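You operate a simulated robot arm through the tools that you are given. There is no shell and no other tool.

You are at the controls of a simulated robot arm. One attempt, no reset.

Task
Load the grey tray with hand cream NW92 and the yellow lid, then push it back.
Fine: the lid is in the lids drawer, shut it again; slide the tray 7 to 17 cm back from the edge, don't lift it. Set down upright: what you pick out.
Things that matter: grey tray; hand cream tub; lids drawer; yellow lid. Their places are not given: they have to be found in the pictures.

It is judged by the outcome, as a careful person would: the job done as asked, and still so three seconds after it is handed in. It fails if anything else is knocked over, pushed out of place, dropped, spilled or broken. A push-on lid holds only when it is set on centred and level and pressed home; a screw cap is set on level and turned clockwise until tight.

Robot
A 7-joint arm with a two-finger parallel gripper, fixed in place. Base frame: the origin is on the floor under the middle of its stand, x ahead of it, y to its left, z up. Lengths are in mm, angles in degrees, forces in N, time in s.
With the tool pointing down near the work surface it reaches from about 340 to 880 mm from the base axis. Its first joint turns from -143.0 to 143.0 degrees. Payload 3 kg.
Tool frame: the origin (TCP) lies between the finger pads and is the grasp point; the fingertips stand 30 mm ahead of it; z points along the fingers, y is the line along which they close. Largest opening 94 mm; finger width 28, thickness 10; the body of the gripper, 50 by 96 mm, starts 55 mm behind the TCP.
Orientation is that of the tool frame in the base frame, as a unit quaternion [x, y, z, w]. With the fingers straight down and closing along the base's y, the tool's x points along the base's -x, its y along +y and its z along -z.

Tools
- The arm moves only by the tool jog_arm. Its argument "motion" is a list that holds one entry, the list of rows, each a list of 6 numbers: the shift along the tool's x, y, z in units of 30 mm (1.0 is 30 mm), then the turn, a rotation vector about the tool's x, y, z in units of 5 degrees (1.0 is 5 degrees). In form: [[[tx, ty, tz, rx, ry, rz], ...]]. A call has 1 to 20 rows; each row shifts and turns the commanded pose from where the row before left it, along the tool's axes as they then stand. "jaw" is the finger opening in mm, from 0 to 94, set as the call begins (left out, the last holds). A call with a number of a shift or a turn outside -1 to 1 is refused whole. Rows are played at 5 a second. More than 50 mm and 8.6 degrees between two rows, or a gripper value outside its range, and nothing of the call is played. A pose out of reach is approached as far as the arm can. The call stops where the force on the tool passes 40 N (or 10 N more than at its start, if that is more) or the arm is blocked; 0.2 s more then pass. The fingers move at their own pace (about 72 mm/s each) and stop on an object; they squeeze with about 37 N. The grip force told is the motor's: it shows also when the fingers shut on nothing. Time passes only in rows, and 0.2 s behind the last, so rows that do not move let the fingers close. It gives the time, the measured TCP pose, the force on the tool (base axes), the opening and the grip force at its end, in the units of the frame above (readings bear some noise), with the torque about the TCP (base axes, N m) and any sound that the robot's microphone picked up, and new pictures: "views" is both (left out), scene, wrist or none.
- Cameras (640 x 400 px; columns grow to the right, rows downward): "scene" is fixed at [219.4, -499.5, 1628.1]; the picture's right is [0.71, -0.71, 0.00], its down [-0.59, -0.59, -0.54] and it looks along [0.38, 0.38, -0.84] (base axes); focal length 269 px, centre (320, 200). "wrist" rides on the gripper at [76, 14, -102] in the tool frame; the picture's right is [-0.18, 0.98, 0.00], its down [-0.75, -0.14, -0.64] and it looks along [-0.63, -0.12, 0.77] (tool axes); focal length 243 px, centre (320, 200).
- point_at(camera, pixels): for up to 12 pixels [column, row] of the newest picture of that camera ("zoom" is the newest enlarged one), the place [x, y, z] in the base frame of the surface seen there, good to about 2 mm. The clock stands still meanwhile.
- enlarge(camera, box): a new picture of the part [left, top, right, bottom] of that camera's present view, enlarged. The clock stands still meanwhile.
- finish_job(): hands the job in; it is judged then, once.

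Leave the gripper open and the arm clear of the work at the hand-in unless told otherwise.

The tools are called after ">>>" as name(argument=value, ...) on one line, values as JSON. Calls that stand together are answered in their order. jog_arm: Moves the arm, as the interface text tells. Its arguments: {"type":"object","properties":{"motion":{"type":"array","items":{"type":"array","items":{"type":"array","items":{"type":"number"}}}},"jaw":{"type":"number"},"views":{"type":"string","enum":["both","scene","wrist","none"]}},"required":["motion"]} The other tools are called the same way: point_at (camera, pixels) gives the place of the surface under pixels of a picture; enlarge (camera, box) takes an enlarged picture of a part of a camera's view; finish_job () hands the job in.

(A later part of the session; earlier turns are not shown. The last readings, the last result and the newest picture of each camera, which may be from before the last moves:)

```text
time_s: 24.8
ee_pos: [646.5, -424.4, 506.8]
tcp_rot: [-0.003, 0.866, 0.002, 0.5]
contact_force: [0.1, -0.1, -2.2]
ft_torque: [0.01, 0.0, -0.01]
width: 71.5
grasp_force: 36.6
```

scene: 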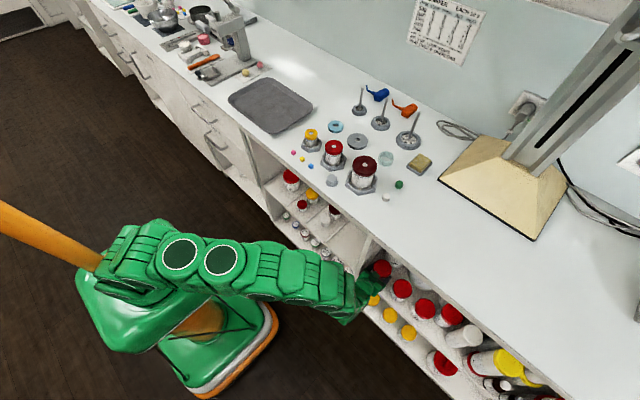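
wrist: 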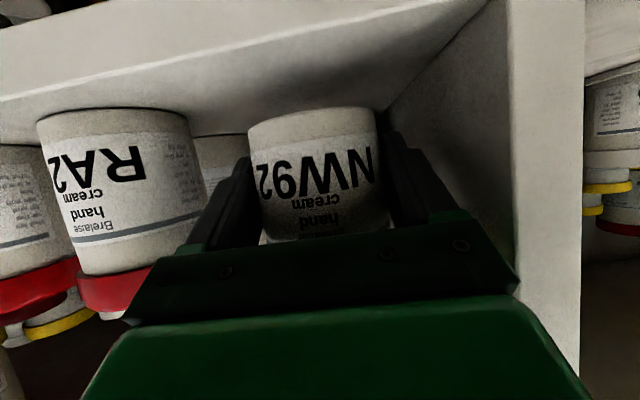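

It lifts cleanly (about 2 N). I withdraw straight out of the shelf along −x by 140 mm.

>>> jog_arm(motion=[[[0.2, 0, -0.346, 0, 0, 0], [0.333, 0, -0.577, 0, 0, 0], [0.333, 0, -0.577, 0, 0, 0], [0.333, 0, -0.577, 0, 0, 0], [0.333, 0, -0.577, 0, 0, 0], [0.333, 0, -0.577, 0, 0, 0], [0.333, 0, -0.577, 0, 0, 0], [0.2, 0, -0.346, 0, 0, 0]]], views="both")

```text
time_s: 26.6
ee_pos: [500.2, -424.8, 508.3]
tcp_rot: [-0.002, 0.866, 0.001, 0.5]
contact_force: [0.4, 0.9, -2.1]
ft_torque: [-0.04, 0.04, -0.03]
width: 71.5
grasp_force: 36.6
```

scene: 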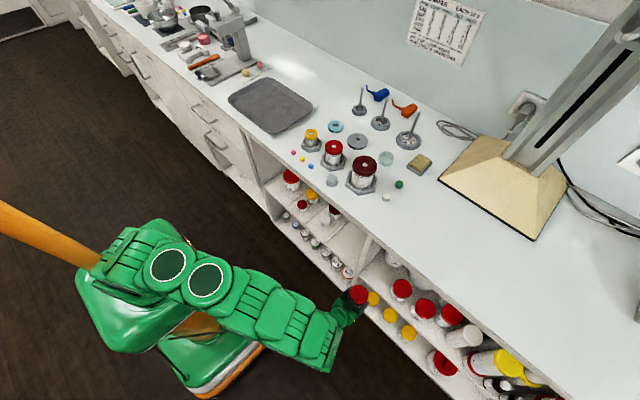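
wrist: 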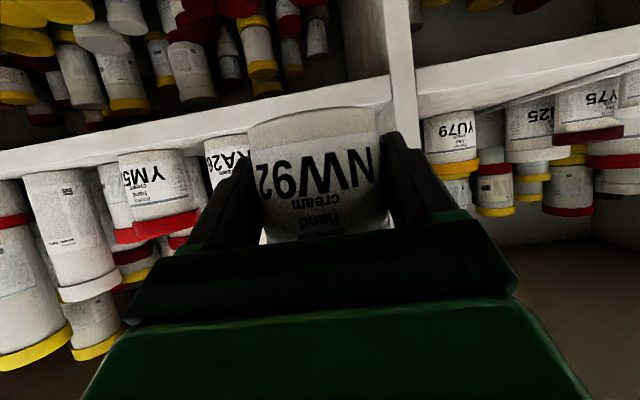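

The tub is out. I raise it in front of the bench, first 240 mm, checking reach.

>>> jog_arm(motion=[[[-0.5, 0, -0.289, 0, 0, 0], [-0.866, 0, -0.5, 0, 0, 0], [-0.866, 0, -0.5, 0, 0, 0], [-0.866, 0, -0.5, 0, 0, 0], [-0.866, 0, -0.5, 0, 0, 0], [-0.866, 0, -0.5, 0, 0, 0], [-0.866, 0, -0.5, 0, 0, 0], [-0.866, 0, -0.5, 0, 0, 0]]], views="none")

```text
time_s: 28.4
ee_pos: [501.7, -427.9, 737.7]
tcp_rot: [-0.001, 0.866, 0.0, 0.5]
contact_force: [0.4, 0.6, -1.4]
ft_torque: [0.01, -0.02, 0.02]
width: 71.5
grasp_force: 36.6
```

>>> jog_arm(motion=[[[-0.866, 0, -0.5, 0, 0, 0], [-0.866, 0, -0.5, 0, 0, 0], [-0.866, 0, -0.5, 0, 0, 0], [-0.866, 0, -0.5, 0, 0, 0], [-0.866, 0, -0.5, 0, 0, 0], [-0.866, 0, -0.5, 0, 0, 0]]], views="none")

```text
time_s: 29.8
ee_pos: [502.5, -423.1, 916.2]
tcp_rot: [-0.001, 0.866, 0.001, 0.5]
contact_force: [0.1, -0.1, -2.4]
ft_torque: [-0.02, -0.01, 0.01]
width: 71.4
grasp_force: 36.6
```

Still in reach at z=916. I go on up to about 1065.

>>> jog_arm(motion=[[[-0.866, 0, -0.5, 0, 0, 0], [-0.866, 0, -0.5, 0, 0, 0], [-0.866, 0, -0.5, 0, 0, 0], [-0.866, 0, -0.5, 0, 0, 0], [-0.866, 0, -0.5, 0, 0, 0]]], views="both")

```text
time_s: 31.0
ee_pos: [502.3, -424.9, 1066.0]
tcp_rot: [-0.001, 0.866, 0.001, 0.5]
contact_force: [0.2, 0.2, -1.7]
ft_torque: [0.02, 0.0, -0.04]
width: 71.5
grasp_force: 37.1
```

scene: 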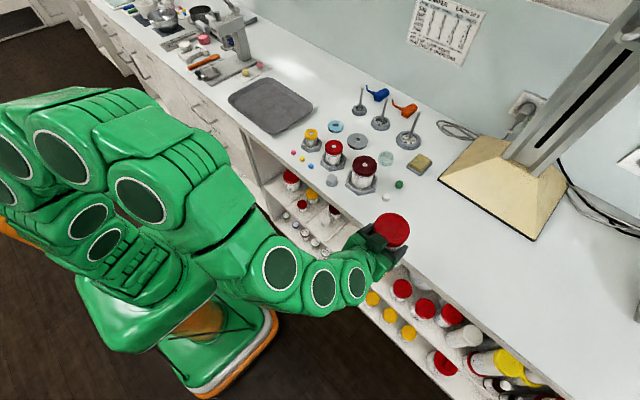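
wrist: 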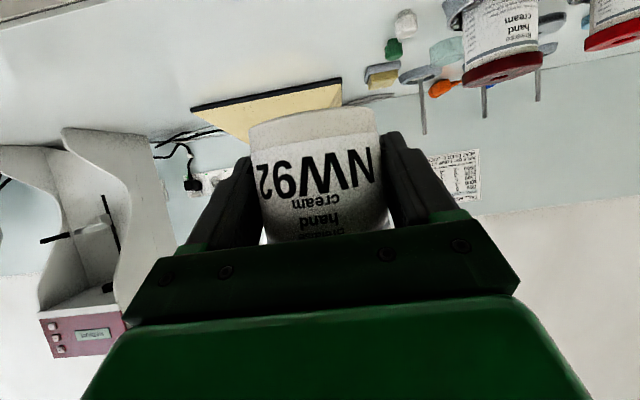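

Next, the tray is unobstructed in the scene picture, so I measure its rim and floor.

>>> enlarge(camera="scene", box=[220, 70, 325, 140])

```text
5.71 times, centred on (272, 105) of scene
```

zoom: 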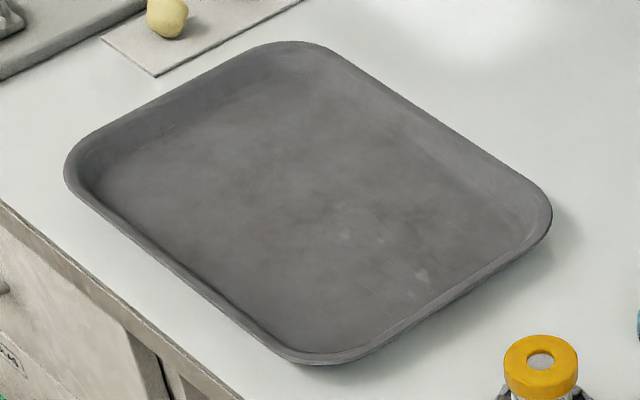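

>>> point_at(camera="zoom", pixels=[[68, 170], [160, 258], [240, 325], [320, 358], [430, 305], [530, 250], [547, 205], [450, 125], [340, 55], [290, 45], [180, 95], [90, 140]])

>>> point_at(camera="zoom", pixels=[[110, 200], [185, 262], [260, 325], [310, 335], [400, 290], [500, 235], [510, 205], [420, 130], [330, 75], [290, 70], [200, 115], [130, 155]])

>>> point_at(camera="zoom", pixels=[[300, 200], [20, 215], [105, 290], [190, 370], [160, 30], [130, 60], [480, 60], [560, 20], [150, 262], [230, 335], [60, 190], [300, 366]])

```text
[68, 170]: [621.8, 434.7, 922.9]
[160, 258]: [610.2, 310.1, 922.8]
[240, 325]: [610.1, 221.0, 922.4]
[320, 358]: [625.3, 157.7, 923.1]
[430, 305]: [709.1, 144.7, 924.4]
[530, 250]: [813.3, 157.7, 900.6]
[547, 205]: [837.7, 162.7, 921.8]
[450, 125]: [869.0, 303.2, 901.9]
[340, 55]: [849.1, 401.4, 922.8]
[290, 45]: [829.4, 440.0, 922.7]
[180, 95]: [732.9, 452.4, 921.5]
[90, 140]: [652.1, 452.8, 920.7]
```

```text
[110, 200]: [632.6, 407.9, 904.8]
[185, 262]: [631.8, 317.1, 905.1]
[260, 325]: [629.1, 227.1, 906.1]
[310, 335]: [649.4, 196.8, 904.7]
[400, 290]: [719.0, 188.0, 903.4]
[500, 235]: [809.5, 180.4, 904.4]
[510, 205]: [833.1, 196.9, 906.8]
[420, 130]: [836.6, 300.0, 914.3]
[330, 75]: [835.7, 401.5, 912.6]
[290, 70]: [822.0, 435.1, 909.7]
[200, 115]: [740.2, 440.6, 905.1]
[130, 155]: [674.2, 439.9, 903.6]
```

```text
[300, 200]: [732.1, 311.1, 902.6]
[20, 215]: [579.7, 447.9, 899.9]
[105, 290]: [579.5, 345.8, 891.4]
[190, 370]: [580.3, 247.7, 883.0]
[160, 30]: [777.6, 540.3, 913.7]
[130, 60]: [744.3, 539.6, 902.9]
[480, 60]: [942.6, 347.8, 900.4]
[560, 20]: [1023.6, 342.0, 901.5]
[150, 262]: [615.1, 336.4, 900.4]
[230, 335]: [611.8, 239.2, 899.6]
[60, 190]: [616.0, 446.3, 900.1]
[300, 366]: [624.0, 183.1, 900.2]
```

Tray: rim x 610–853, y 147–455, rim top z≈922.5, floor z≈904; bench edge x≈580. I'll set the tub at about (690,240). I raise 25 mm and swing along an arc at radius about 660, keeping the tub's base above 1050, clear of the bench items (highest about 992).

>>> jog_arm(motion=[[[-0.722, 0, -0.417, 0, 0, 0], [-0.358, 0.733, 0.621, 0, 0, 0], [-0.358, 0.733, 0.621, 0, 0, 0], [-0.258, 0.817, 0.447, 0, 0, 0], [-0.258, 0.817, 0.447, 0, 0, 0], [-0.225, 0.85, 0.39, 0, 0, 0], [-0.225, 0.85, 0.39, 0, 0, 0], [-0.183, 0.9, 0.318, 0, 0, 0], [-0.183, 0.9, 0.318, 0, 0, 0], [-0.142, 0.917, 0.245, 0, 0, 0], [-0.142, 0.917, 0.245, 0, 0, 0]]], views="both")

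```text
time_s: 33.4
ee_pos: [637.8, -171.9, 1091.1]
tcp_rot: [-0.002, 0.866, 0.002, 0.5]
contact_force: [0.1, 0.0, -1.9]
ft_torque: [0.01, 0.02, -0.03]
width: 71.4
grasp_force: 37.4
```

scene: 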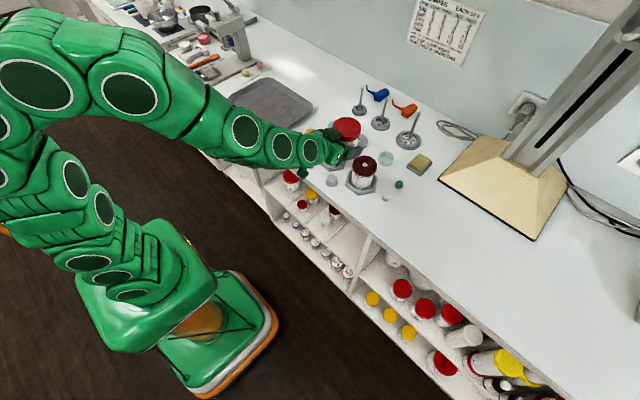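
wrist: 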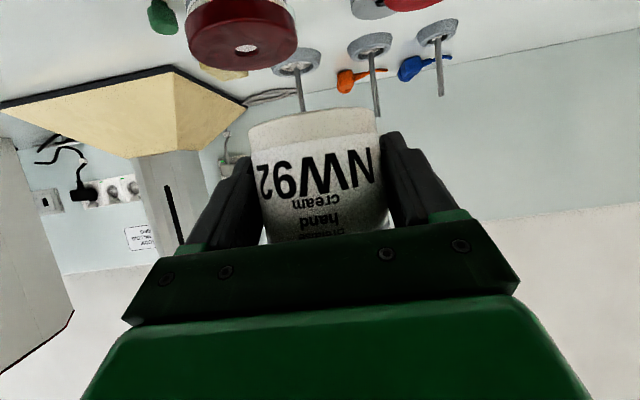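

All well at (638,−172,1091). I continue the arc toward (690,240).

>>> jog_arm(motion=[[[-0.108, 0.95, 0.188, 0, 0, 0], [-0.108, 0.95, 0.188, 0, 0, 0], [-0.058, 0.95, 0.101, 0, 0, 0], [-0.058, 0.95, 0.101, 0, 0, 0], [-0.025, 0.967, 0.043, 0, 0, 0], [-0.025, 0.967, 0.043, 0, 0, 0], [0, 0.967, 0, 0, 0, 0], [0, 0.967, 0, 0, 0, 0], [-0.058, 1, 0.101, 0, 0, 0], [-0.058, 1, 0.101, 0, 0, 0], [-0.067, 1, 0.115, 0, 0, 0], [-0.067, 1, 0.115, 0, 0, 0], [-0.083, 1, 0.144, 0, 0, 0], [-0.083, 1, 0.144, 0, 0, 0]]], views="both")

```text
time_s: 36.4
ee_pos: [687.9, 236.7, 1090.0]
tcp_rot: [-0.001, 0.866, 0.0, 0.5]
contact_force: [0.1, -0.3, -2.3]
ft_torque: [-0.01, 0.02, -0.03]
width: 71.3
grasp_force: 36.8
```

scene: 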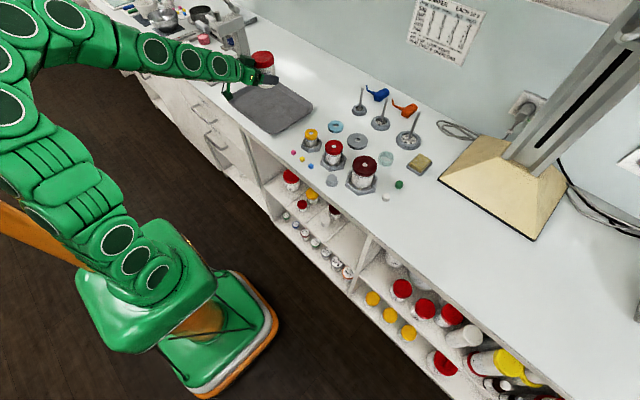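
wrist: 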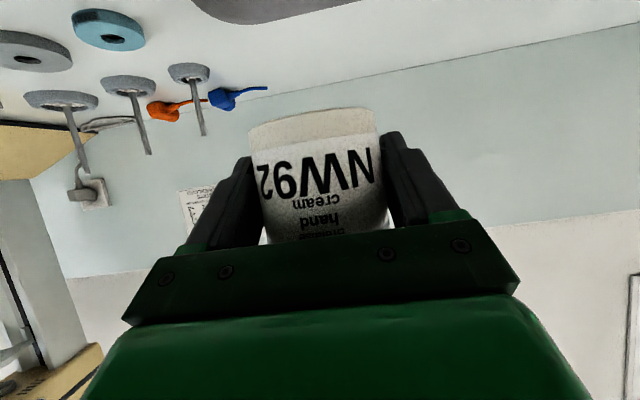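

At (688,237,1090) above the tray. I lower to about z=965 first.

>>> jog_arm(motion=[[[0.866, 0, 0.5, 0, 0, 0], [0.866, 0, 0.5, 0, 0, 0], [0.866, 0, 0.5, 0, 0, 0], [0.866, 0, 0.5, 0, 0, 0], [0.144, 0, 0.083, 0, 0, 0]]], views="both")

```text
time_s: 37.6
ee_pos: [687.3, 237.9, 964.9]
tcp_rot: [-0.001, 0.866, 0.0, 0.5]
contact_force: [0.6, 1.3, -1.7]
ft_torque: [-0.04, 0.04, 0.0]
width: 71.4
grasp_force: 37.0
```

scene: 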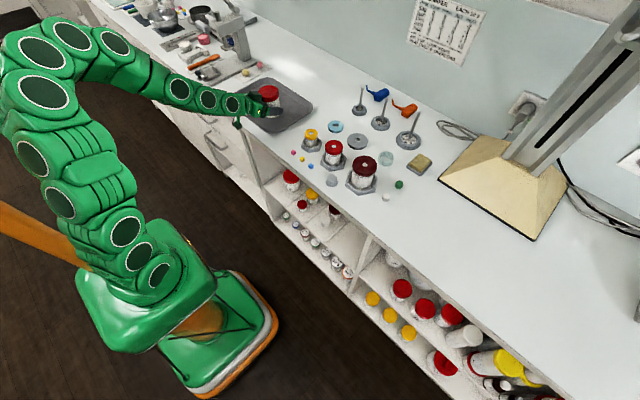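
wrist: 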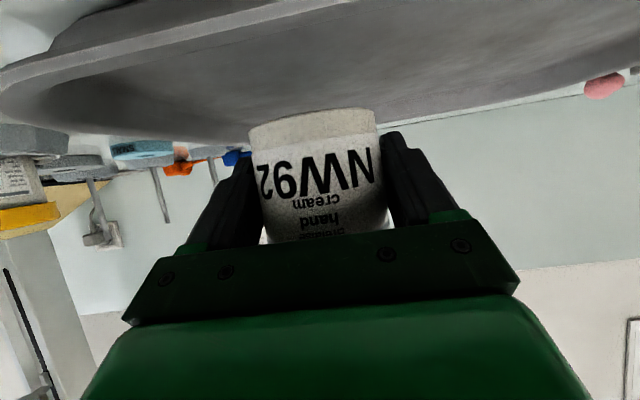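

I check the clearance of the camera block and the fingers around the tray's front rim in an enlarged scene view.

>>> enlarge(camera="scene", box=[215, 70, 315, 140])

>>> point_at(camera="scene", pixels=[[237, 124], [238, 127], [242, 118], [270, 90], [268, 100]])

```text
5.71 times, centred on (265, 105) of scene
```

zoom: 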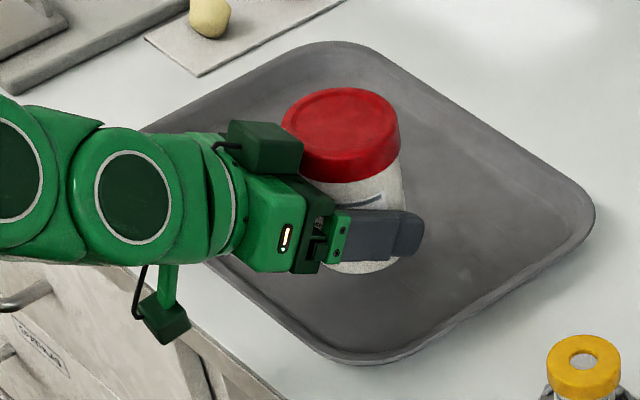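

```text
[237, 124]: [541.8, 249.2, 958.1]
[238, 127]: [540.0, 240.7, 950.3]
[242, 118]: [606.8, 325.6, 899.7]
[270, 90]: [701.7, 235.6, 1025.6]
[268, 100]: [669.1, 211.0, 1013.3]
```

The camera block is at x≈542, outside the bench edge, so there is room. I lower slowly toward contact with the tray floor (expected at TCP z≈938).

>>> jog_arm(motion=[[[0.115, 0, 0.067, 0, 0, 0], [0.115, 0, 0.067, 0, 0, 0], [0.115, 0, 0.067, 0, 0, 0], [0.115, 0, 0.067, 0, 0, 0], [0.115, 0, 0.067, 0, 0, 0], [0.058, 0, 0.033, 0, 0, 0]]], views="none")

```text
time_s: 39.0
ee_pos: [687.3, 238.4, 944.7]
tcp_rot: [-0.002, 0.866, 0.001, 0.5]
contact_force: [0.2, -0.1, -2.4]
ft_torque: [0.02, 0.04, -0.01]
width: 71.6
grasp_force: 37.0
```

>>> jog_arm(motion=[[[0.043, 0, 0.025, 0, 0, 0], [0.043, 0, 0.025, 0, 0, 0], [0.043, 0, 0.025, 0, 0, 0]]], views="none")

```text
time_s: 39.8
ee_pos: [687.2, 239.2, 940.5]
tcp_rot: [-0.003, 0.866, 0.002, 0.5]
contact_force: [-0.2, -0.2, -2.9]
ft_torque: [0.0, 0.02, 0.02]
width: 71.5
grasp_force: 37.1
```

No contact yet at 940.5. I continue in 1 mm steps.

>>> jog_arm(motion=[[[0.0289, 0, 0.0167, 0, 0, 0], [0.0289, 0, 0.0167, 0, 0, 0]]], views="none")

```text
time_s: 40.4
ee_pos: [686.4, 238.1, 937.7]
tcp_rot: [-0.001, 0.866, 0.002, 0.501]
contact_force: [-1.0, -3.2, 12.8]
ft_torque: [-0.08, 0.39, 0.04]
width: 71.6
grasp_force: 36.9
```

Contact with about 13 N. I ease up half a millimetre, then open the fingers.

>>> jog_arm(motion=[[[-0.0173, 0, -0.01, 0, 0, 0]]], views="none")

>>> jog_arm(motion=[[[0, 0, 0, 0, 0, 0], [0, 0, 0, 0, 0, 0], [0, 0, 0, 0, 0, 0]]], jaw=90, views="both")

```text
time_s: 40.8
ee_pos: [686.9, 239.1, 937.9]
tcp_rot: [-0.001, 0.866, 0.001, 0.5]
contact_force: [1.4, 0.3, 3.5]
ft_torque: [0.14, -0.04, -0.06]
width: 71.5
grasp_force: 37.2
```

```text
time_s: 41.6
ee_pos: [686.2, 239.0, 939.2]
tcp_rot: [-0.001, 0.866, 0.001, 0.5]
contact_force: [0.6, 0.8, -0.7]
ft_torque: [0.0, -0.03, -0.03]
width: 89.9
grasp_force: 0.0
```

scene: 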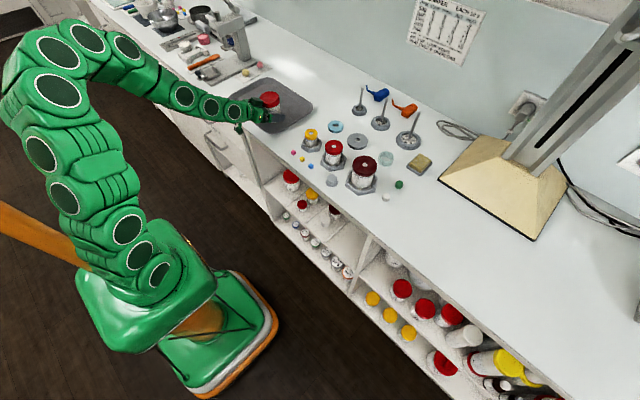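
wrist: 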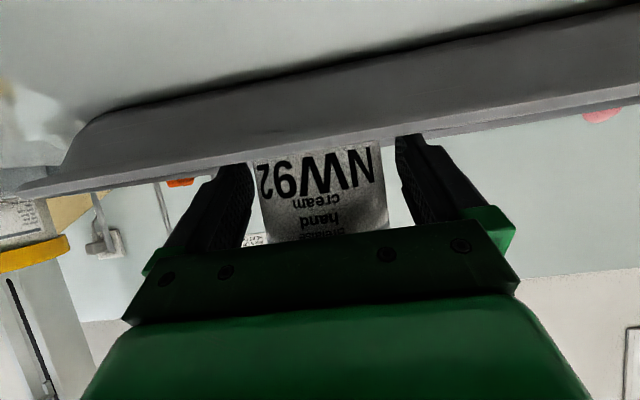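

The tub stands free on the tray. I back out along the tool axis, then check the tub.

>>> jog_arm(motion=[[[0, 0, -0.4, 0, 0, 0], [0, 0, -0.8, 0, 0, 0], [0, 0, -0.9, 0, 0, 0], [0, 0, -0.9, 0, 0, 0], [0, 0, -0.5, 0, 0, 0]]], views="both")

```text
time_s: 42.8
ee_pos: [595.7, 239.4, 991.4]
tcp_rot: [-0.001, 0.866, 0.001, 0.5]
contact_force: [-0.4, -0.1, -0.6]
ft_torque: [0.04, -0.01, 0.02]
width: 89.8
grasp_force: 0.1
```

scene: 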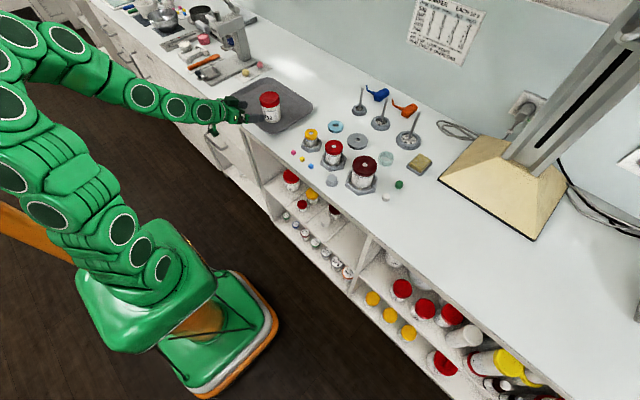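
wrist: 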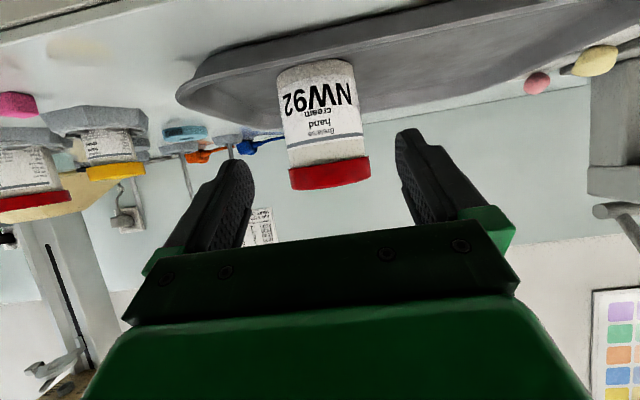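

The tub stands upright on the tray. I now travel in front of the bench toward the lids drawer, around (400,615).

>>> jog_arm(motion=[[[0.25, 0.87, -0.433, 0, 0, 0], [0.25, 0.87, -0.433, 0, 0, 0], [0.25, 0.87, -0.433, 0, 0, 0], [0.25, 0.87, -0.433, 0, 0, 0], [0.25, 0.87, -0.433, 0, 0, 0], [0.25, 0.87, -0.433, 0, 0, 0], [0.25, 0.87, -0.433, 0, 0, 0], [0.25, 0.87, -0.433, 0, 0, 0], [0.25, 0.87, -0.433, 0, 0, 0], [0.25, 0.87, -0.433, 0, 0, 0], [0.208, 0.958, -0.361, 0, 0, 0], [0.208, 0.958, -0.361, 0, 0, 0], [0.208, 0.958, -0.361, 0, 0, 0], [0.208, 0.958, -0.361, 0, 0, 0]]], jaw=60, views="both")

```text
time_s: 45.8
ee_pos: [392.3, 611.8, 994.0]
tcp_rot: [-0.003, 0.865, 0.004, 0.501]
contact_force: [-0.5, 0.3, 1.1]
ft_torque: [0.02, -0.02, -0.04]
width: 59.8
grasp_force: 0.0
```

scene: 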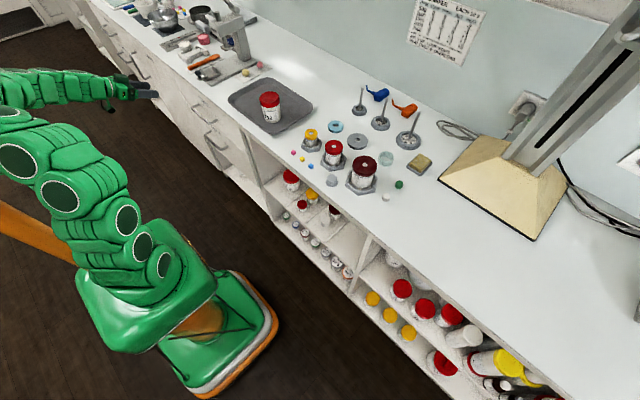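
wrist: 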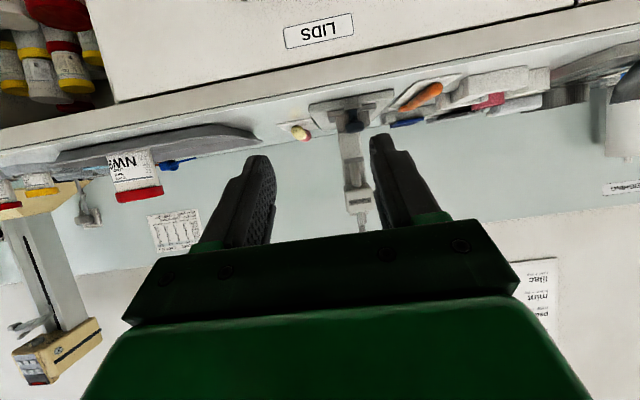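

The LIDS label is visible at wrist (320,30). I descend 150 mm to see the handle.

>>> jog_arm(motion=[[[0.866, 0, 0.5, 0, 0, 0], [0.866, 0, 0.5, 0, 0, 0], [0.866, 0, 0.5, 0, 0, 0], [0.866, 0, 0.5, 0, 0, 0], [0.866, 0, 0.5, 0, 0, 0]]], views="wrist")

```text
time_s: 47.0
ee_pos: [395.6, 611.7, 841.9]
tcp_rot: [-0.003, 0.866, 0.002, 0.5]
contact_force: [-0.4, -0.9, 0.6]
ft_torque: [0.01, 0.03, -0.06]
width: 60.0
grasp_force: 0.0
```

wrist: 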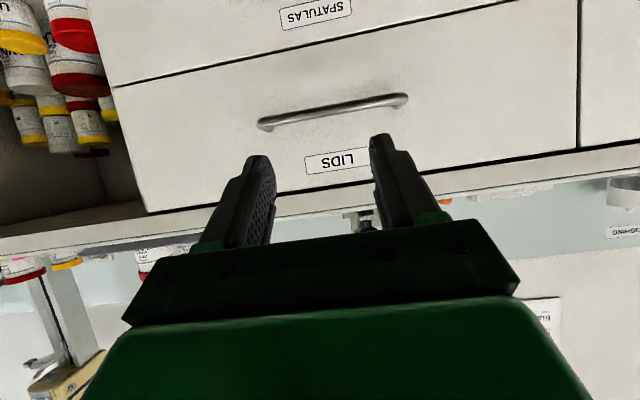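

I measure the handle bar, drawer face and its edges.

>>> point_at(camera="wrist", pixels=[[265, 123], [290, 118], [315, 112], [335, 108], [360, 103], [385, 99], [402, 99], [335, 90], [338, 162], [115, 85], [580, 140], [575, 10]])

>>> enlarge(camera="wrist", box=[230, 70, 430, 190])

```text
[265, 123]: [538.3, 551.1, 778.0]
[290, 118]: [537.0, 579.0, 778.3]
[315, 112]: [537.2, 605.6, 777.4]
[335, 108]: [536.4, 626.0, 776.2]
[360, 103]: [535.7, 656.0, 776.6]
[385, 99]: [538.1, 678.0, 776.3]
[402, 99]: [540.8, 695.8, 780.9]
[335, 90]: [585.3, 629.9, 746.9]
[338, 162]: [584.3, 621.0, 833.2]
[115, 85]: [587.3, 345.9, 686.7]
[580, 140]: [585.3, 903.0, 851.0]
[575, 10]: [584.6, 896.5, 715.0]
```

```text
3.20 times, centred on (330, 130) of wrist
```

zoom: 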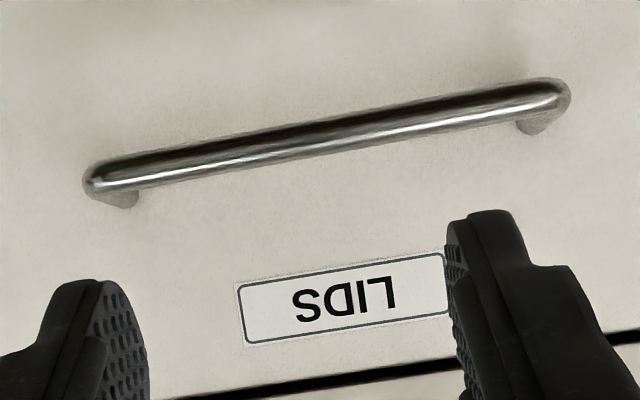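

Bar: front face x≈536.5, centre about (542.5, 623, 776.5), drawer face x≈585, drawer y 346–897. I roll the gripper 90° so the fingers close vertically.

>>> jog_arm(motion=[[[0, 0, 0, 0, 0, 1], [0, 0, 0, 0, 0, 1], [0, 0, 0, 0, 0, 1], [0, 0, 0, 0, 0, 1], [0, 0, 0, 0, 0, 1], [0, 0, 0, 0, 0, 1], [0, 0, 0, 0, 0, 1], [0, 0, 0, 0, 0, 1], [0, 0, 0, 0, 0, 1], [0, 0, 0, 0, 0, 1], [0, 0, 0, 0, 0, 1], [0, 0, 0, 0, 0, 1], [0, 0, 0, 0, 0, 1], [0, 0, 0, 0, 0, 1], [0, 0, 0, 0, 0, 1], [0, 0, 0, 0, 0, 1], [0, 0, 0, 0, 0, 1], [0, 0, 0, 0, 0, 1]]], views="both")

```text
time_s: 50.8
ee_pos: [449.2, 553.7, 1057.7]
tcp_rot: [0.617, 0.621, 0.335, 0.348]
contact_force: [0.4, 0.2, 0.7]
ft_torque: [0.01, 0.04, 0.01]
width: 60.3
grasp_force: 0.1
out of reach, approached as far as the arm can: row 11, 12, 13, 14, 15, 16, 17, 18
```

scene: 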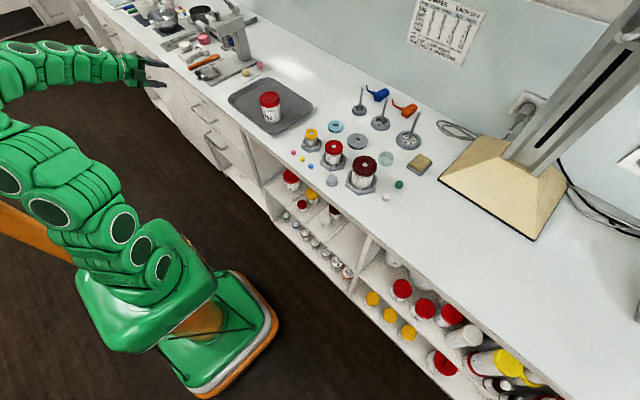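
wrist: 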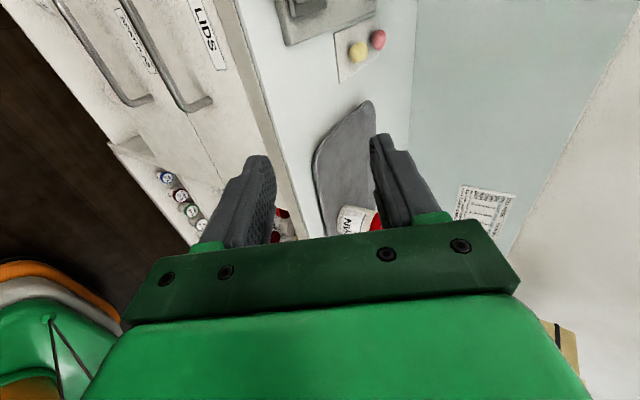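

That roll direction ran into a joint limit and the arm drifted up to (449,554,1058). I roll the other way instead, from here, first back to zero.

>>> jog_arm(motion=[[[0, 0, 0, 0, 0, -1], [0, 0, 0, 0, 0, -1], [0, 0, 0, 0, 0, -1], [0, 0, 0, 0, 0, -1], [0, 0, 0, 0, 0, -1], [0, 0, 0, 0, 0, -1], [0, 0, 0, 0, 0, -1], [0, 0, 0, 0, 0, -1], [0, 0, 0, 0, 0, -1], [0, 0, 0, 0, 0, -1], [0, 0, 0, 0, 0, -1], [0, 0, 0, 0, 0, -1], [0, 0, 0, 0, 0, -1], [0, 0, 0, 0, 0, -1], [0, 0, 0, 0, 0, -1], [0, 0, 0, 0, 0, -1], [0, 0, 0, 0, 0, -1], [0, 0, 0, 0, 0, -1]]], views="none")

```text
time_s: 54.6
ee_pos: [450.0, 553.9, 1062.4]
tcp_rot: [0.006, 0.868, -0.007, 0.496]
contact_force: [0.6, 0.5, 0.4]
ft_torque: [0.03, -0.04, 0.03]
width: 60.2
grasp_force: 0.1
```

Back to zero roll. Now −90°.

>>> jog_arm(motion=[[[0, 0, 0, 0, 0, -1], [0, 0, 0, 0, 0, -1], [0, 0, 0, 0, 0, -1], [0, 0, 0, 0, 0, -1], [0, 0, 0, 0, 0, -1], [0, 0, 0, 0, 0, -1], [0, 0, 0, 0, 0, -1], [0, 0, 0, 0, 0, -1], [0, 0, 0, 0, 0, -1], [0, 0, 0, 0, 0, -1], [0, 0, 0, 0, 0, -1], [0, 0, 0, 0, 0, -1], [0, 0, 0, 0, 0, -1], [0, 0, 0, 0, 0, -1], [0, 0, 0, 0, 0, -1], [0, 0, 0, 0, 0, -1], [0, 0, 0, 0, 0, -1], [0, 0, 0, 0, 0, -1]]], views="both")

```text
time_s: 58.4
ee_pos: [446.3, 556.3, 1067.7]
tcp_rot: [-0.611, 0.616, -0.354, 0.349]
contact_force: [-1.1, 0.5, -0.6]
ft_torque: [0.0, -0.04, -0.01]
width: 59.9
grasp_force: 0.0
```

scene: 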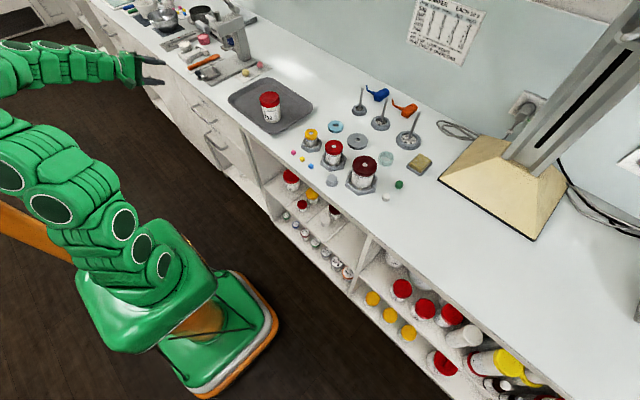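
wrist: 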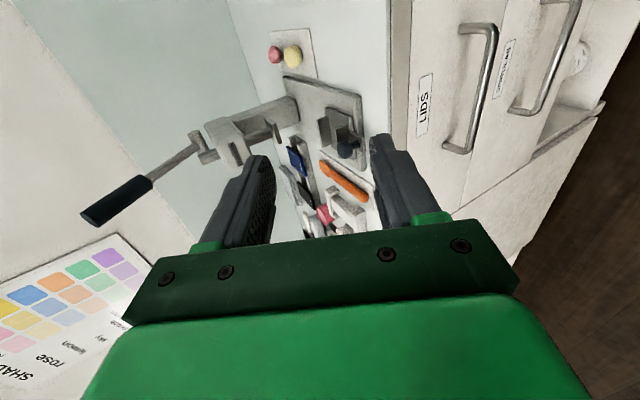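

Reached. The fingers now close in the vertical plane. I lower toward (400,623,842) in two halves, checking reach.

>>> jog_arm(motion=[[[-0.28, 0.908, 0.309, 0, 0, 0], [-0.28, 0.908, 0.309, 0, 0, 0], [-0.28, 0.908, 0.309, 0, 0, 0], [-0.28, 0.908, 0.309, 0, 0, 0]]], views="none")

```text
time_s: 59.4
ee_pos: [413.9, 593.0, 956.2]
tcp_rot: [0.614, -0.61, 0.353, -0.356]
contact_force: [-0.8, -0.7, 0.1]
ft_torque: [0.03, 0.0, 0.05]
width: 60.0
grasp_force: 0.0
```

>>> jog_arm(motion=[[[-0.28, 0.908, 0.309, 0, 0, 0], [-0.28, 0.908, 0.309, 0, 0, 0], [-0.28, 0.908, 0.309, 0, 0, 0], [-0.28, 0.908, 0.309, 0, 0, 0]]], views="both")

```text
time_s: 60.4
ee_pos: [392.7, 627.1, 841.6]
tcp_rot: [0.612, -0.612, 0.353, -0.355]
contact_force: [-0.9, 0.0, 0.3]
ft_torque: [0.0, 0.01, 0.02]
width: 60.2
grasp_force: 0.1
```

scene: 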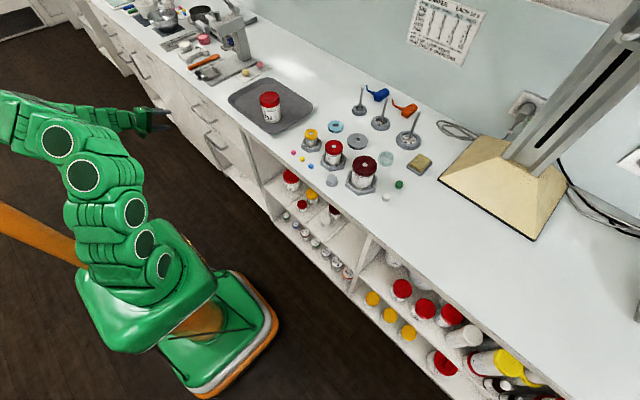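
wrist: 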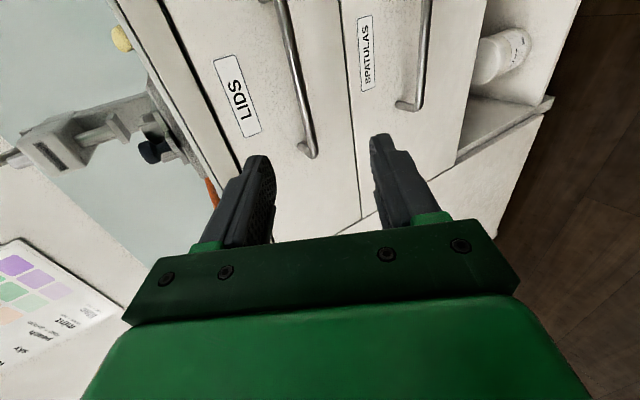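

Still in reach. I tilt to about 85° (nearly horizontal) and check.

>>> jog_arm(motion=[[[0, 0, 0, 1, 0, 0], [0, 0, 0, 1, 0, 0], [0, 0, 0, 1, 0, 0], [0, 0, 0, 1, 0, 0], [0, 0, 0, 1, 0, 0]]], views="wrist")

```text
time_s: 61.6
ee_pos: [393.0, 627.7, 842.5]
tcp_rot: [0.523, -0.52, 0.478, -0.478]
contact_force: [1.0, -1.0, 0.2]
ft_torque: [0.0, 0.01, 0.0]
width: 60.2
grasp_force: 0.2
```

wrist: 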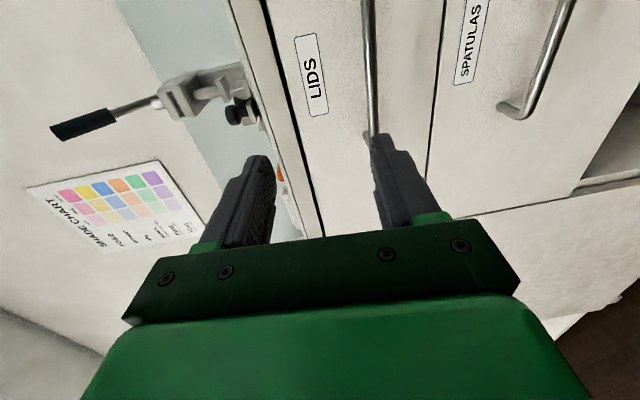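

Tilt 85° reached. I lower to the handle height (tool axis aimed at the bar) and advance about 100 mm.

>>> jog_arm(motion=[[[0.08, 0.872, 0.077, 0, 0, 0], [0.08, 0.872, 0.077, 0, 0, 0], [0, 0, 0.833, 0, 0, 0], [0, 0, 0.833, 0, 0, 0], [0, 0, 0.833, 0, 0, 0], [0, 0, 0.833, 0, 0, 0]]], views="both")

```text
time_s: 63.0
ee_pos: [491.6, 622.3, 781.5]
tcp_rot: [0.522, -0.521, 0.477, -0.479]
contact_force: [0.5, -0.4, 0.8]
ft_torque: [-0.01, 0.0, 0.03]
width: 60.0
grasp_force: 0.1
```

scene: 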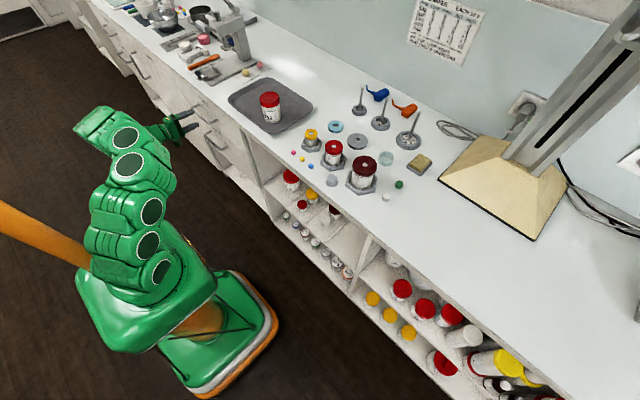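
wrist: 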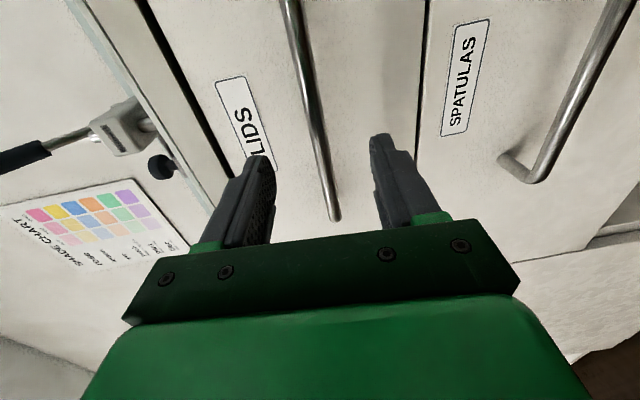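

The bar lies between the fingers. I advance 38 mm and close on it.

>>> jog_arm(motion=[[[0, 0, 0.633, 0, 0, 0], [0, 0, 0.633, 0, 0, 0]]], views="none")

>>> jog_arm(motion=[[[0, 0, 0, 0, 0, 0], [0, 0, 0, 0, 0, 0], [0, 0, 0, 0, 0, 0], [0, 0, 0, 0, 0, 0]]], jaw=0, views="wrist")

```text
time_s: 63.6
ee_pos: [531.9, 623.7, 778.9]
tcp_rot: [0.522, -0.521, 0.476, -0.479]
contact_force: [0.7, 0.2, 0.1]
ft_torque: [-0.01, 0.0, 0.0]
width: 60.1
grasp_force: 0.1
```

```text
time_s: 64.6
ee_pos: [531.6, 623.7, 778.8]
tcp_rot: [0.523, -0.521, 0.475, -0.479]
contact_force: [-0.2, 1.2, -10.3]
ft_torque: [-0.01, 0.16, 0.18]
width: 11.8
grasp_force: 44.7
```

wrist: 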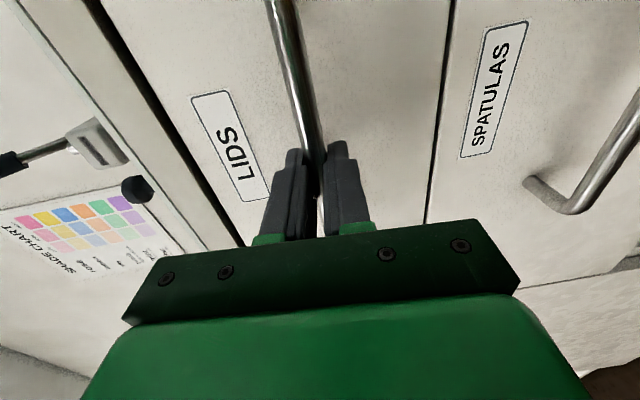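

The bar is gripped (11.8 mm). I ease down 1 mm and pull the drawer straight toward −x, first 120 mm.

>>> jog_arm(motion=[[[0, 0.033, 0, 0, 0, 0], [0, 0.029, -0.332, 0, 0, 0], [0, 0.058, -0.665, 0, 0, 0], [0, 0.058, -0.665, 0, 0, 0], [0, 0.058, -0.665, 0, 0, 0], [0, 0.058, -0.665, 0, 0, 0], [0, 0.058, -0.665, 0, 0, 0], [0, 0.029, -0.332, 0, 0, 0]]], views="both")

```text
time_s: 66.4
ee_pos: [413.1, 622.6, 777.5]
tcp_rot: [0.523, -0.52, 0.478, -0.477]
contact_force: [-0.8, 18.2, -27.8]
ft_torque: [0.27, 0.3, 1.45]
width: 11.8
grasp_force: 44.5
```

scene: 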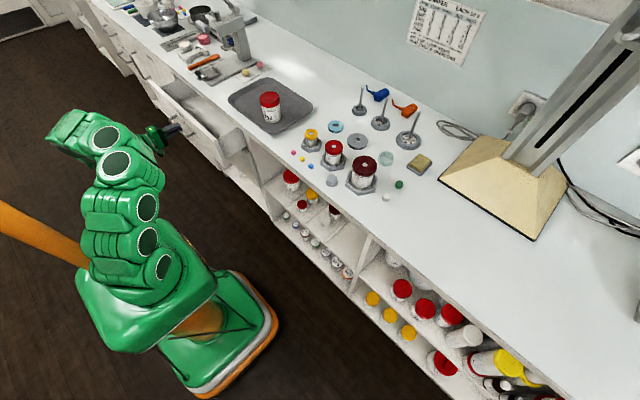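
wrist: 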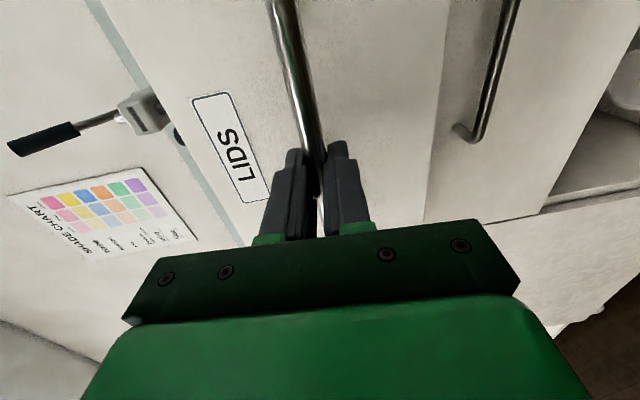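

The drawer is open about 118 mm, but side forces built up (y +18, z −28 N). I shift 1.5 mm down and 1 mm in +y to relieve them.

>>> jog_arm(motion=[[[-0.035, 0.05, 0, 0, 0, 0], [0, 0, 0, 0, 0, 0]]], views="none")

```text
time_s: 67.0
ee_pos: [413.7, 621.3, 777.7]
tcp_rot: [-0.52, 0.522, -0.478, 0.478]
contact_force: [-1.0, -12.4, -13.8]
ft_torque: [-0.09, 0.14, -0.92]
width: 11.7
grasp_force: 45.0
```

Better. A further fine correction: −0.4 mm in y, 1.3 mm down; then pull another 100 mm with a slight downward drift.

>>> jog_arm(motion=[[[0.013, 0.045, 0, 0, 0, 0], [0, 0.029, -0.332, 0, 0, 0], [0, 0.058, -0.665, 0, 0, 0], [0, 0.058, -0.665, 0, 0, 0], [0, 0.058, -0.665, 0, 0, 0]]], views="none")

```text
time_s: 68.1
ee_pos: [353.4, 622.9, 778.4]
tcp_rot: [0.521, -0.519, 0.478, -0.48]
contact_force: [0.3, -1.7, 10.3]
ft_torque: [-0.16, -0.2, 0.24]
width: 11.4
grasp_force: 44.9
stopped in row 5: the force on the tool passed its limit at 44 N (the readings are from after the stop); the commanded pose is now the measured one
```

The pull stopped at about 178 mm of opening with 44 N, maybe the drawer's end stop. I look.

>>> jog_arm(motion=[[[0, 0, 0, 0, 0, 0]]], views="both")

```text
time_s: 68.5
ee_pos: [351.4, 621.6, 778.6]
tcp_rot: [0.521, -0.52, 0.478, -0.48]
contact_force: [1.2, -3.1, 13.8]
ft_torque: [-0.25, -0.17, -0.51]
width: 11.8
grasp_force: 44.6
```

scene: 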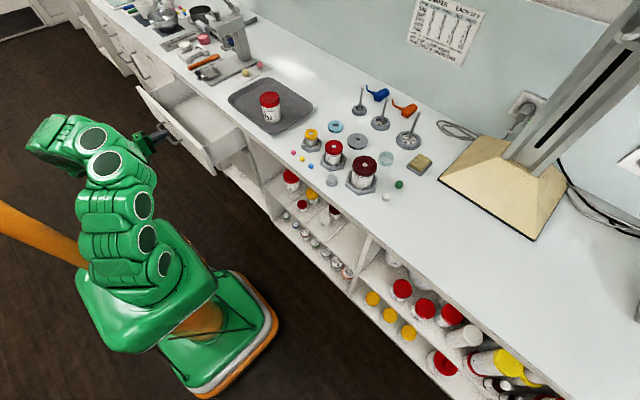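
wrist: 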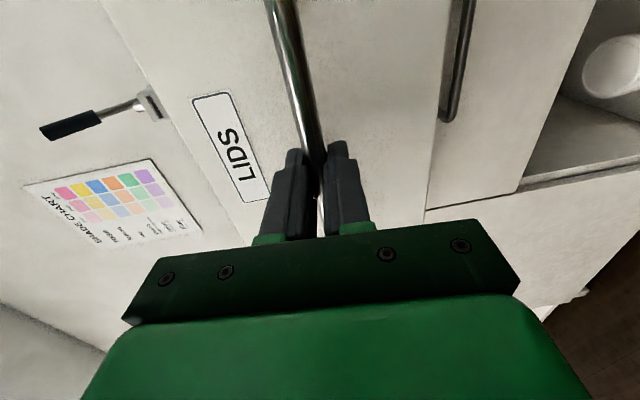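

I enlarge the open drawer in the scene view to see its contents.

>>> enlarge(camera="scene", box=[130, 65, 260, 180])

```text
3.48 times, centred on (195, 122) of scene
```

zoom: 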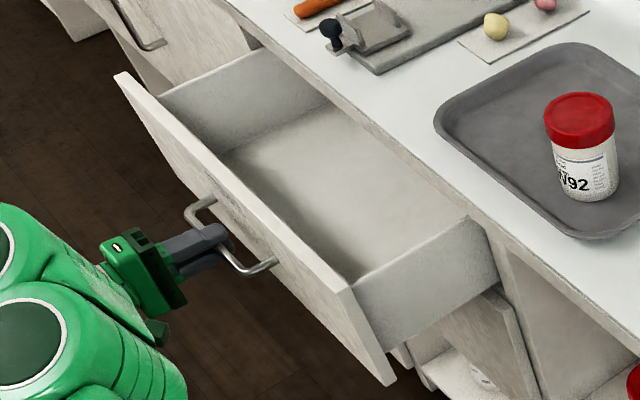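

No lid is visible yet in the exposed part. I relieve the vertical force (1 mm up) and try pulling a bit more, slowly.

>>> jog_arm(motion=[[[0, -0.03, 0, 0, 0, 0], [0, 0.015, -0.166, 0, 0, 0], [0, 0.015, -0.166, 0, 0, 0], [0, 0.015, -0.166, 0, 0, 0]]], views="none")

```text
time_s: 69.5
ee_pos: [336.2, 622.7, 779.3]
tcp_rot: [0.522, -0.519, 0.477, -0.48]
contact_force: [-0.3, -6.7, 2.7]
ft_torque: [-0.17, 0.0, -0.79]
width: 11.8
grasp_force: 45.2
```

It still slides (now 195 mm open). I pull on by another 80 mm slowly.

>>> jog_arm(motion=[[[0, 0.029, -0.332, 0, 0, 0], [0, 0.029, -0.332, 0, 0, 0], [0, 0.029, -0.332, 0, 0, 0], [0, 0.029, -0.332, 0, 0, 0], [0, 0.029, -0.332, 0, 0, 0], [0, 0.029, -0.332, 0, 0, 0]]], views="scene")

```text
time_s: 70.9
ee_pos: [275.9, 623.5, 778.6]
tcp_rot: [0.522, -0.52, 0.477, -0.478]
contact_force: [-0.1, -4.2, -36.0]
ft_torque: [0.14, 0.39, 1.29]
width: 11.7
grasp_force: 45.7
```

scene: 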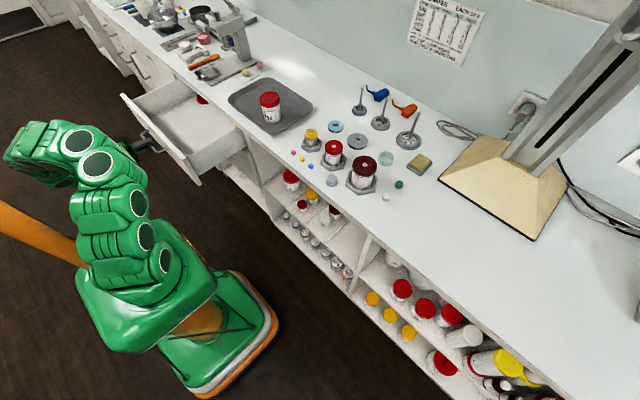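

Open about 256 mm and a red lid shows at scene (202,99). I relieve the vertical load and zoom in.

>>> jog_arm(motion=[[[0, 0.05, 0, 0, 0, 0], [0, 0.02, 0, 0, 0, 0]]], views="none")

>>> enlarge(camera="scene", box=[110, 65, 240, 180])

```text
time_s: 71.5
ee_pos: [277.2, 622.0, 777.8]
tcp_rot: [-0.52, 0.52, -0.478, 0.48]
contact_force: [-0.4, -15.0, -10.4]
ft_torque: [-0.17, 0.02, 0.19]
width: 11.6
grasp_force: 45.1
```

```text
3.48 times, centred on (175, 122) of scene
```

zoom: 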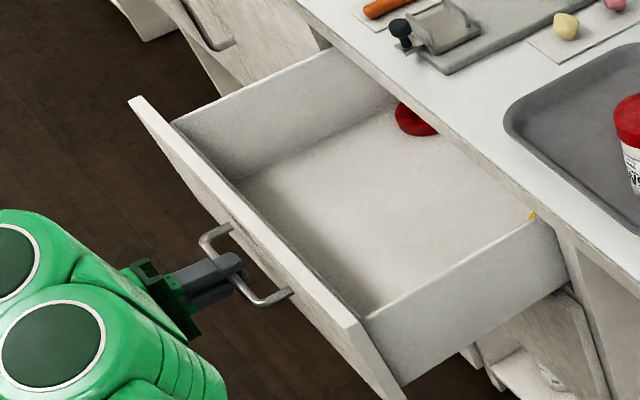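

A yellow edge shows at zoom (532,215), right-hand rear. I pull further, with y relieved, watching the forces.

>>> jog_arm(motion=[[[0.012, 0.02, 0, 0, 0, 0], [0, 0.03, -0.332, 0, 0, 0], [0, 0.03, -0.332, 0, 0, 0], [0, 0.03, -0.332, 0, 0, 0], [0, 0.03, -0.332, 0, 0, 0]]], views="none")

```text
time_s: 72.8
ee_pos: [237.6, 622.5, 778.9]
tcp_rot: [0.52, -0.519, 0.476, -0.483]
contact_force: [0.1, -6.1, 11.1]
ft_torque: [-0.34, -0.2, 1.1]
width: 11.9
grasp_force: 45.4
stopped in row 5: the force on the tool passed its limit at 44 N (the readings are from after the stop); the commanded pose is now the measured one
```

Stopped at about 294 mm open. I test gently whether this is the end stop.

>>> jog_arm(motion=[[[0, -0.02, 0, 0, 0, 0], [0, 0.006, -0.066, 0, 0, 0], [0, 0.006, -0.066, 0, 0, 0], [0, 0.006, -0.066, 0, 0, 0]]], views="scene")

>>> enlarge(camera="scene", box=[100, 65, 230, 180])

```text
time_s: 73.8
ee_pos: [231.2, 622.9, 778.0]
tcp_rot: [0.52, -0.519, 0.477, -0.482]
contact_force: [1.0, -11.5, 1.3]
ft_torque: [-0.5, 0.0, -1.32]
width: 11.5
grasp_force: 45.2
```

scene: 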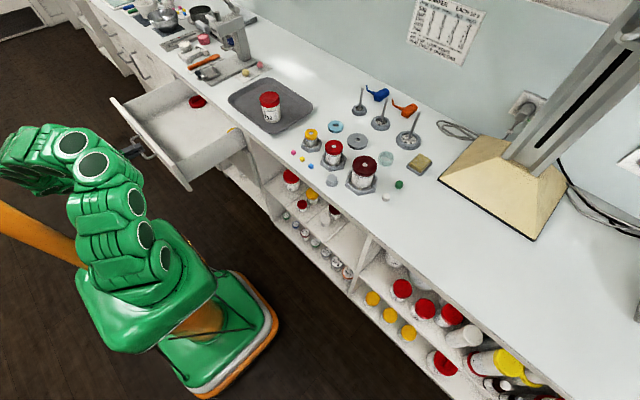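

```text
3.48 times, centred on (165, 122) of scene
```

zoom: 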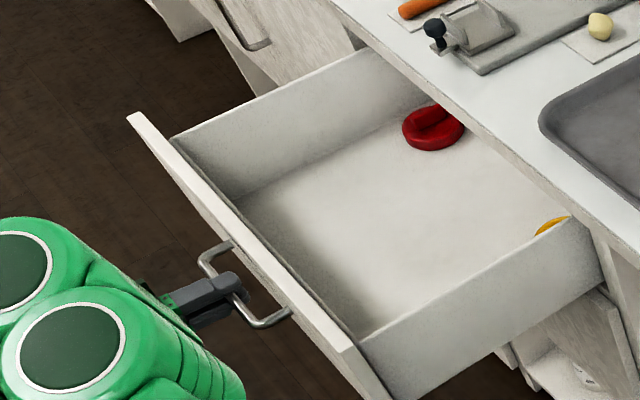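

It still slides. I locate the visible yellow edge and the red lid.

>>> point_at(camera="zoom", pixels=[[552, 225], [545, 232], [560, 220], [433, 127], [430, 147], [300, 230], [400, 300], [250, 190], [520, 180], [590, 225], [585, 250], [345, 60]])

```text
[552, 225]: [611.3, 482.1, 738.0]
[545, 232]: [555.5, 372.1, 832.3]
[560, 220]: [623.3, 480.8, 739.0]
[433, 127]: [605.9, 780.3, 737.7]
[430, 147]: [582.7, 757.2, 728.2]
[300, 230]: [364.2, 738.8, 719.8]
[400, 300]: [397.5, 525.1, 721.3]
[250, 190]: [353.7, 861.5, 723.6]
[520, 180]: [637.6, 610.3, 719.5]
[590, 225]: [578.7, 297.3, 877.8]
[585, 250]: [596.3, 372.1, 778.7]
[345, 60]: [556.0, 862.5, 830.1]
```

The yellow lid is at about x≈615, y≈482, top z≈738, still under the bench top. I pull the drawer further, in 8–10 mm rows.

>>> jog_arm(motion=[[[0.01, 0.025, -0.266, 0, 0, 0], [0, 0.025, -0.266, 0, 0, 0], [0, 0.025, -0.266, 0, 0, 0], [0, 0.025, -0.266, 0, 0, 0]]], views="none")

```text
time_s: 74.9
ee_pos: [200.4, 622.8, 777.3]
tcp_rot: [0.519, -0.519, 0.478, -0.483]
contact_force: [-0.6, -9.8, 5.1]
ft_torque: [-0.57, 0.0, -0.09]
width: 11.6
grasp_force: 44.5
stopped in row 4: the force on the tool passed its limit at 41 N (the readings are from after the stop); the commanded pose is now the measured one
```

Stopped by a 41 N peak at 200 (331 mm open). I continue more gently with 5 mm rows.

>>> jog_arm(motion=[[[0.012, 0, 0, 0, 0, 0], [0, 0.0145, -0.166, 0, 0, 0], [0, 0.0145, -0.166, 0, 0, 0], [0, 0.0145, -0.166, 0, 0, 0], [0, 0.0145, -0.166, 0, 0, 0], [0, 0.0145, -0.166, 0, 0, 0], [0, 0.0145, -0.166, 0, 0, 0]]], views="none")

```text
time_s: 76.5
ee_pos: [168.4, 622.6, 776.7]
tcp_rot: [-0.519, 0.519, -0.477, 0.485]
contact_force: [0.3, 7.5, 20.5]
ft_torque: [-0.75, -0.28, -0.39]
width: 11.9
grasp_force: 43.9
```

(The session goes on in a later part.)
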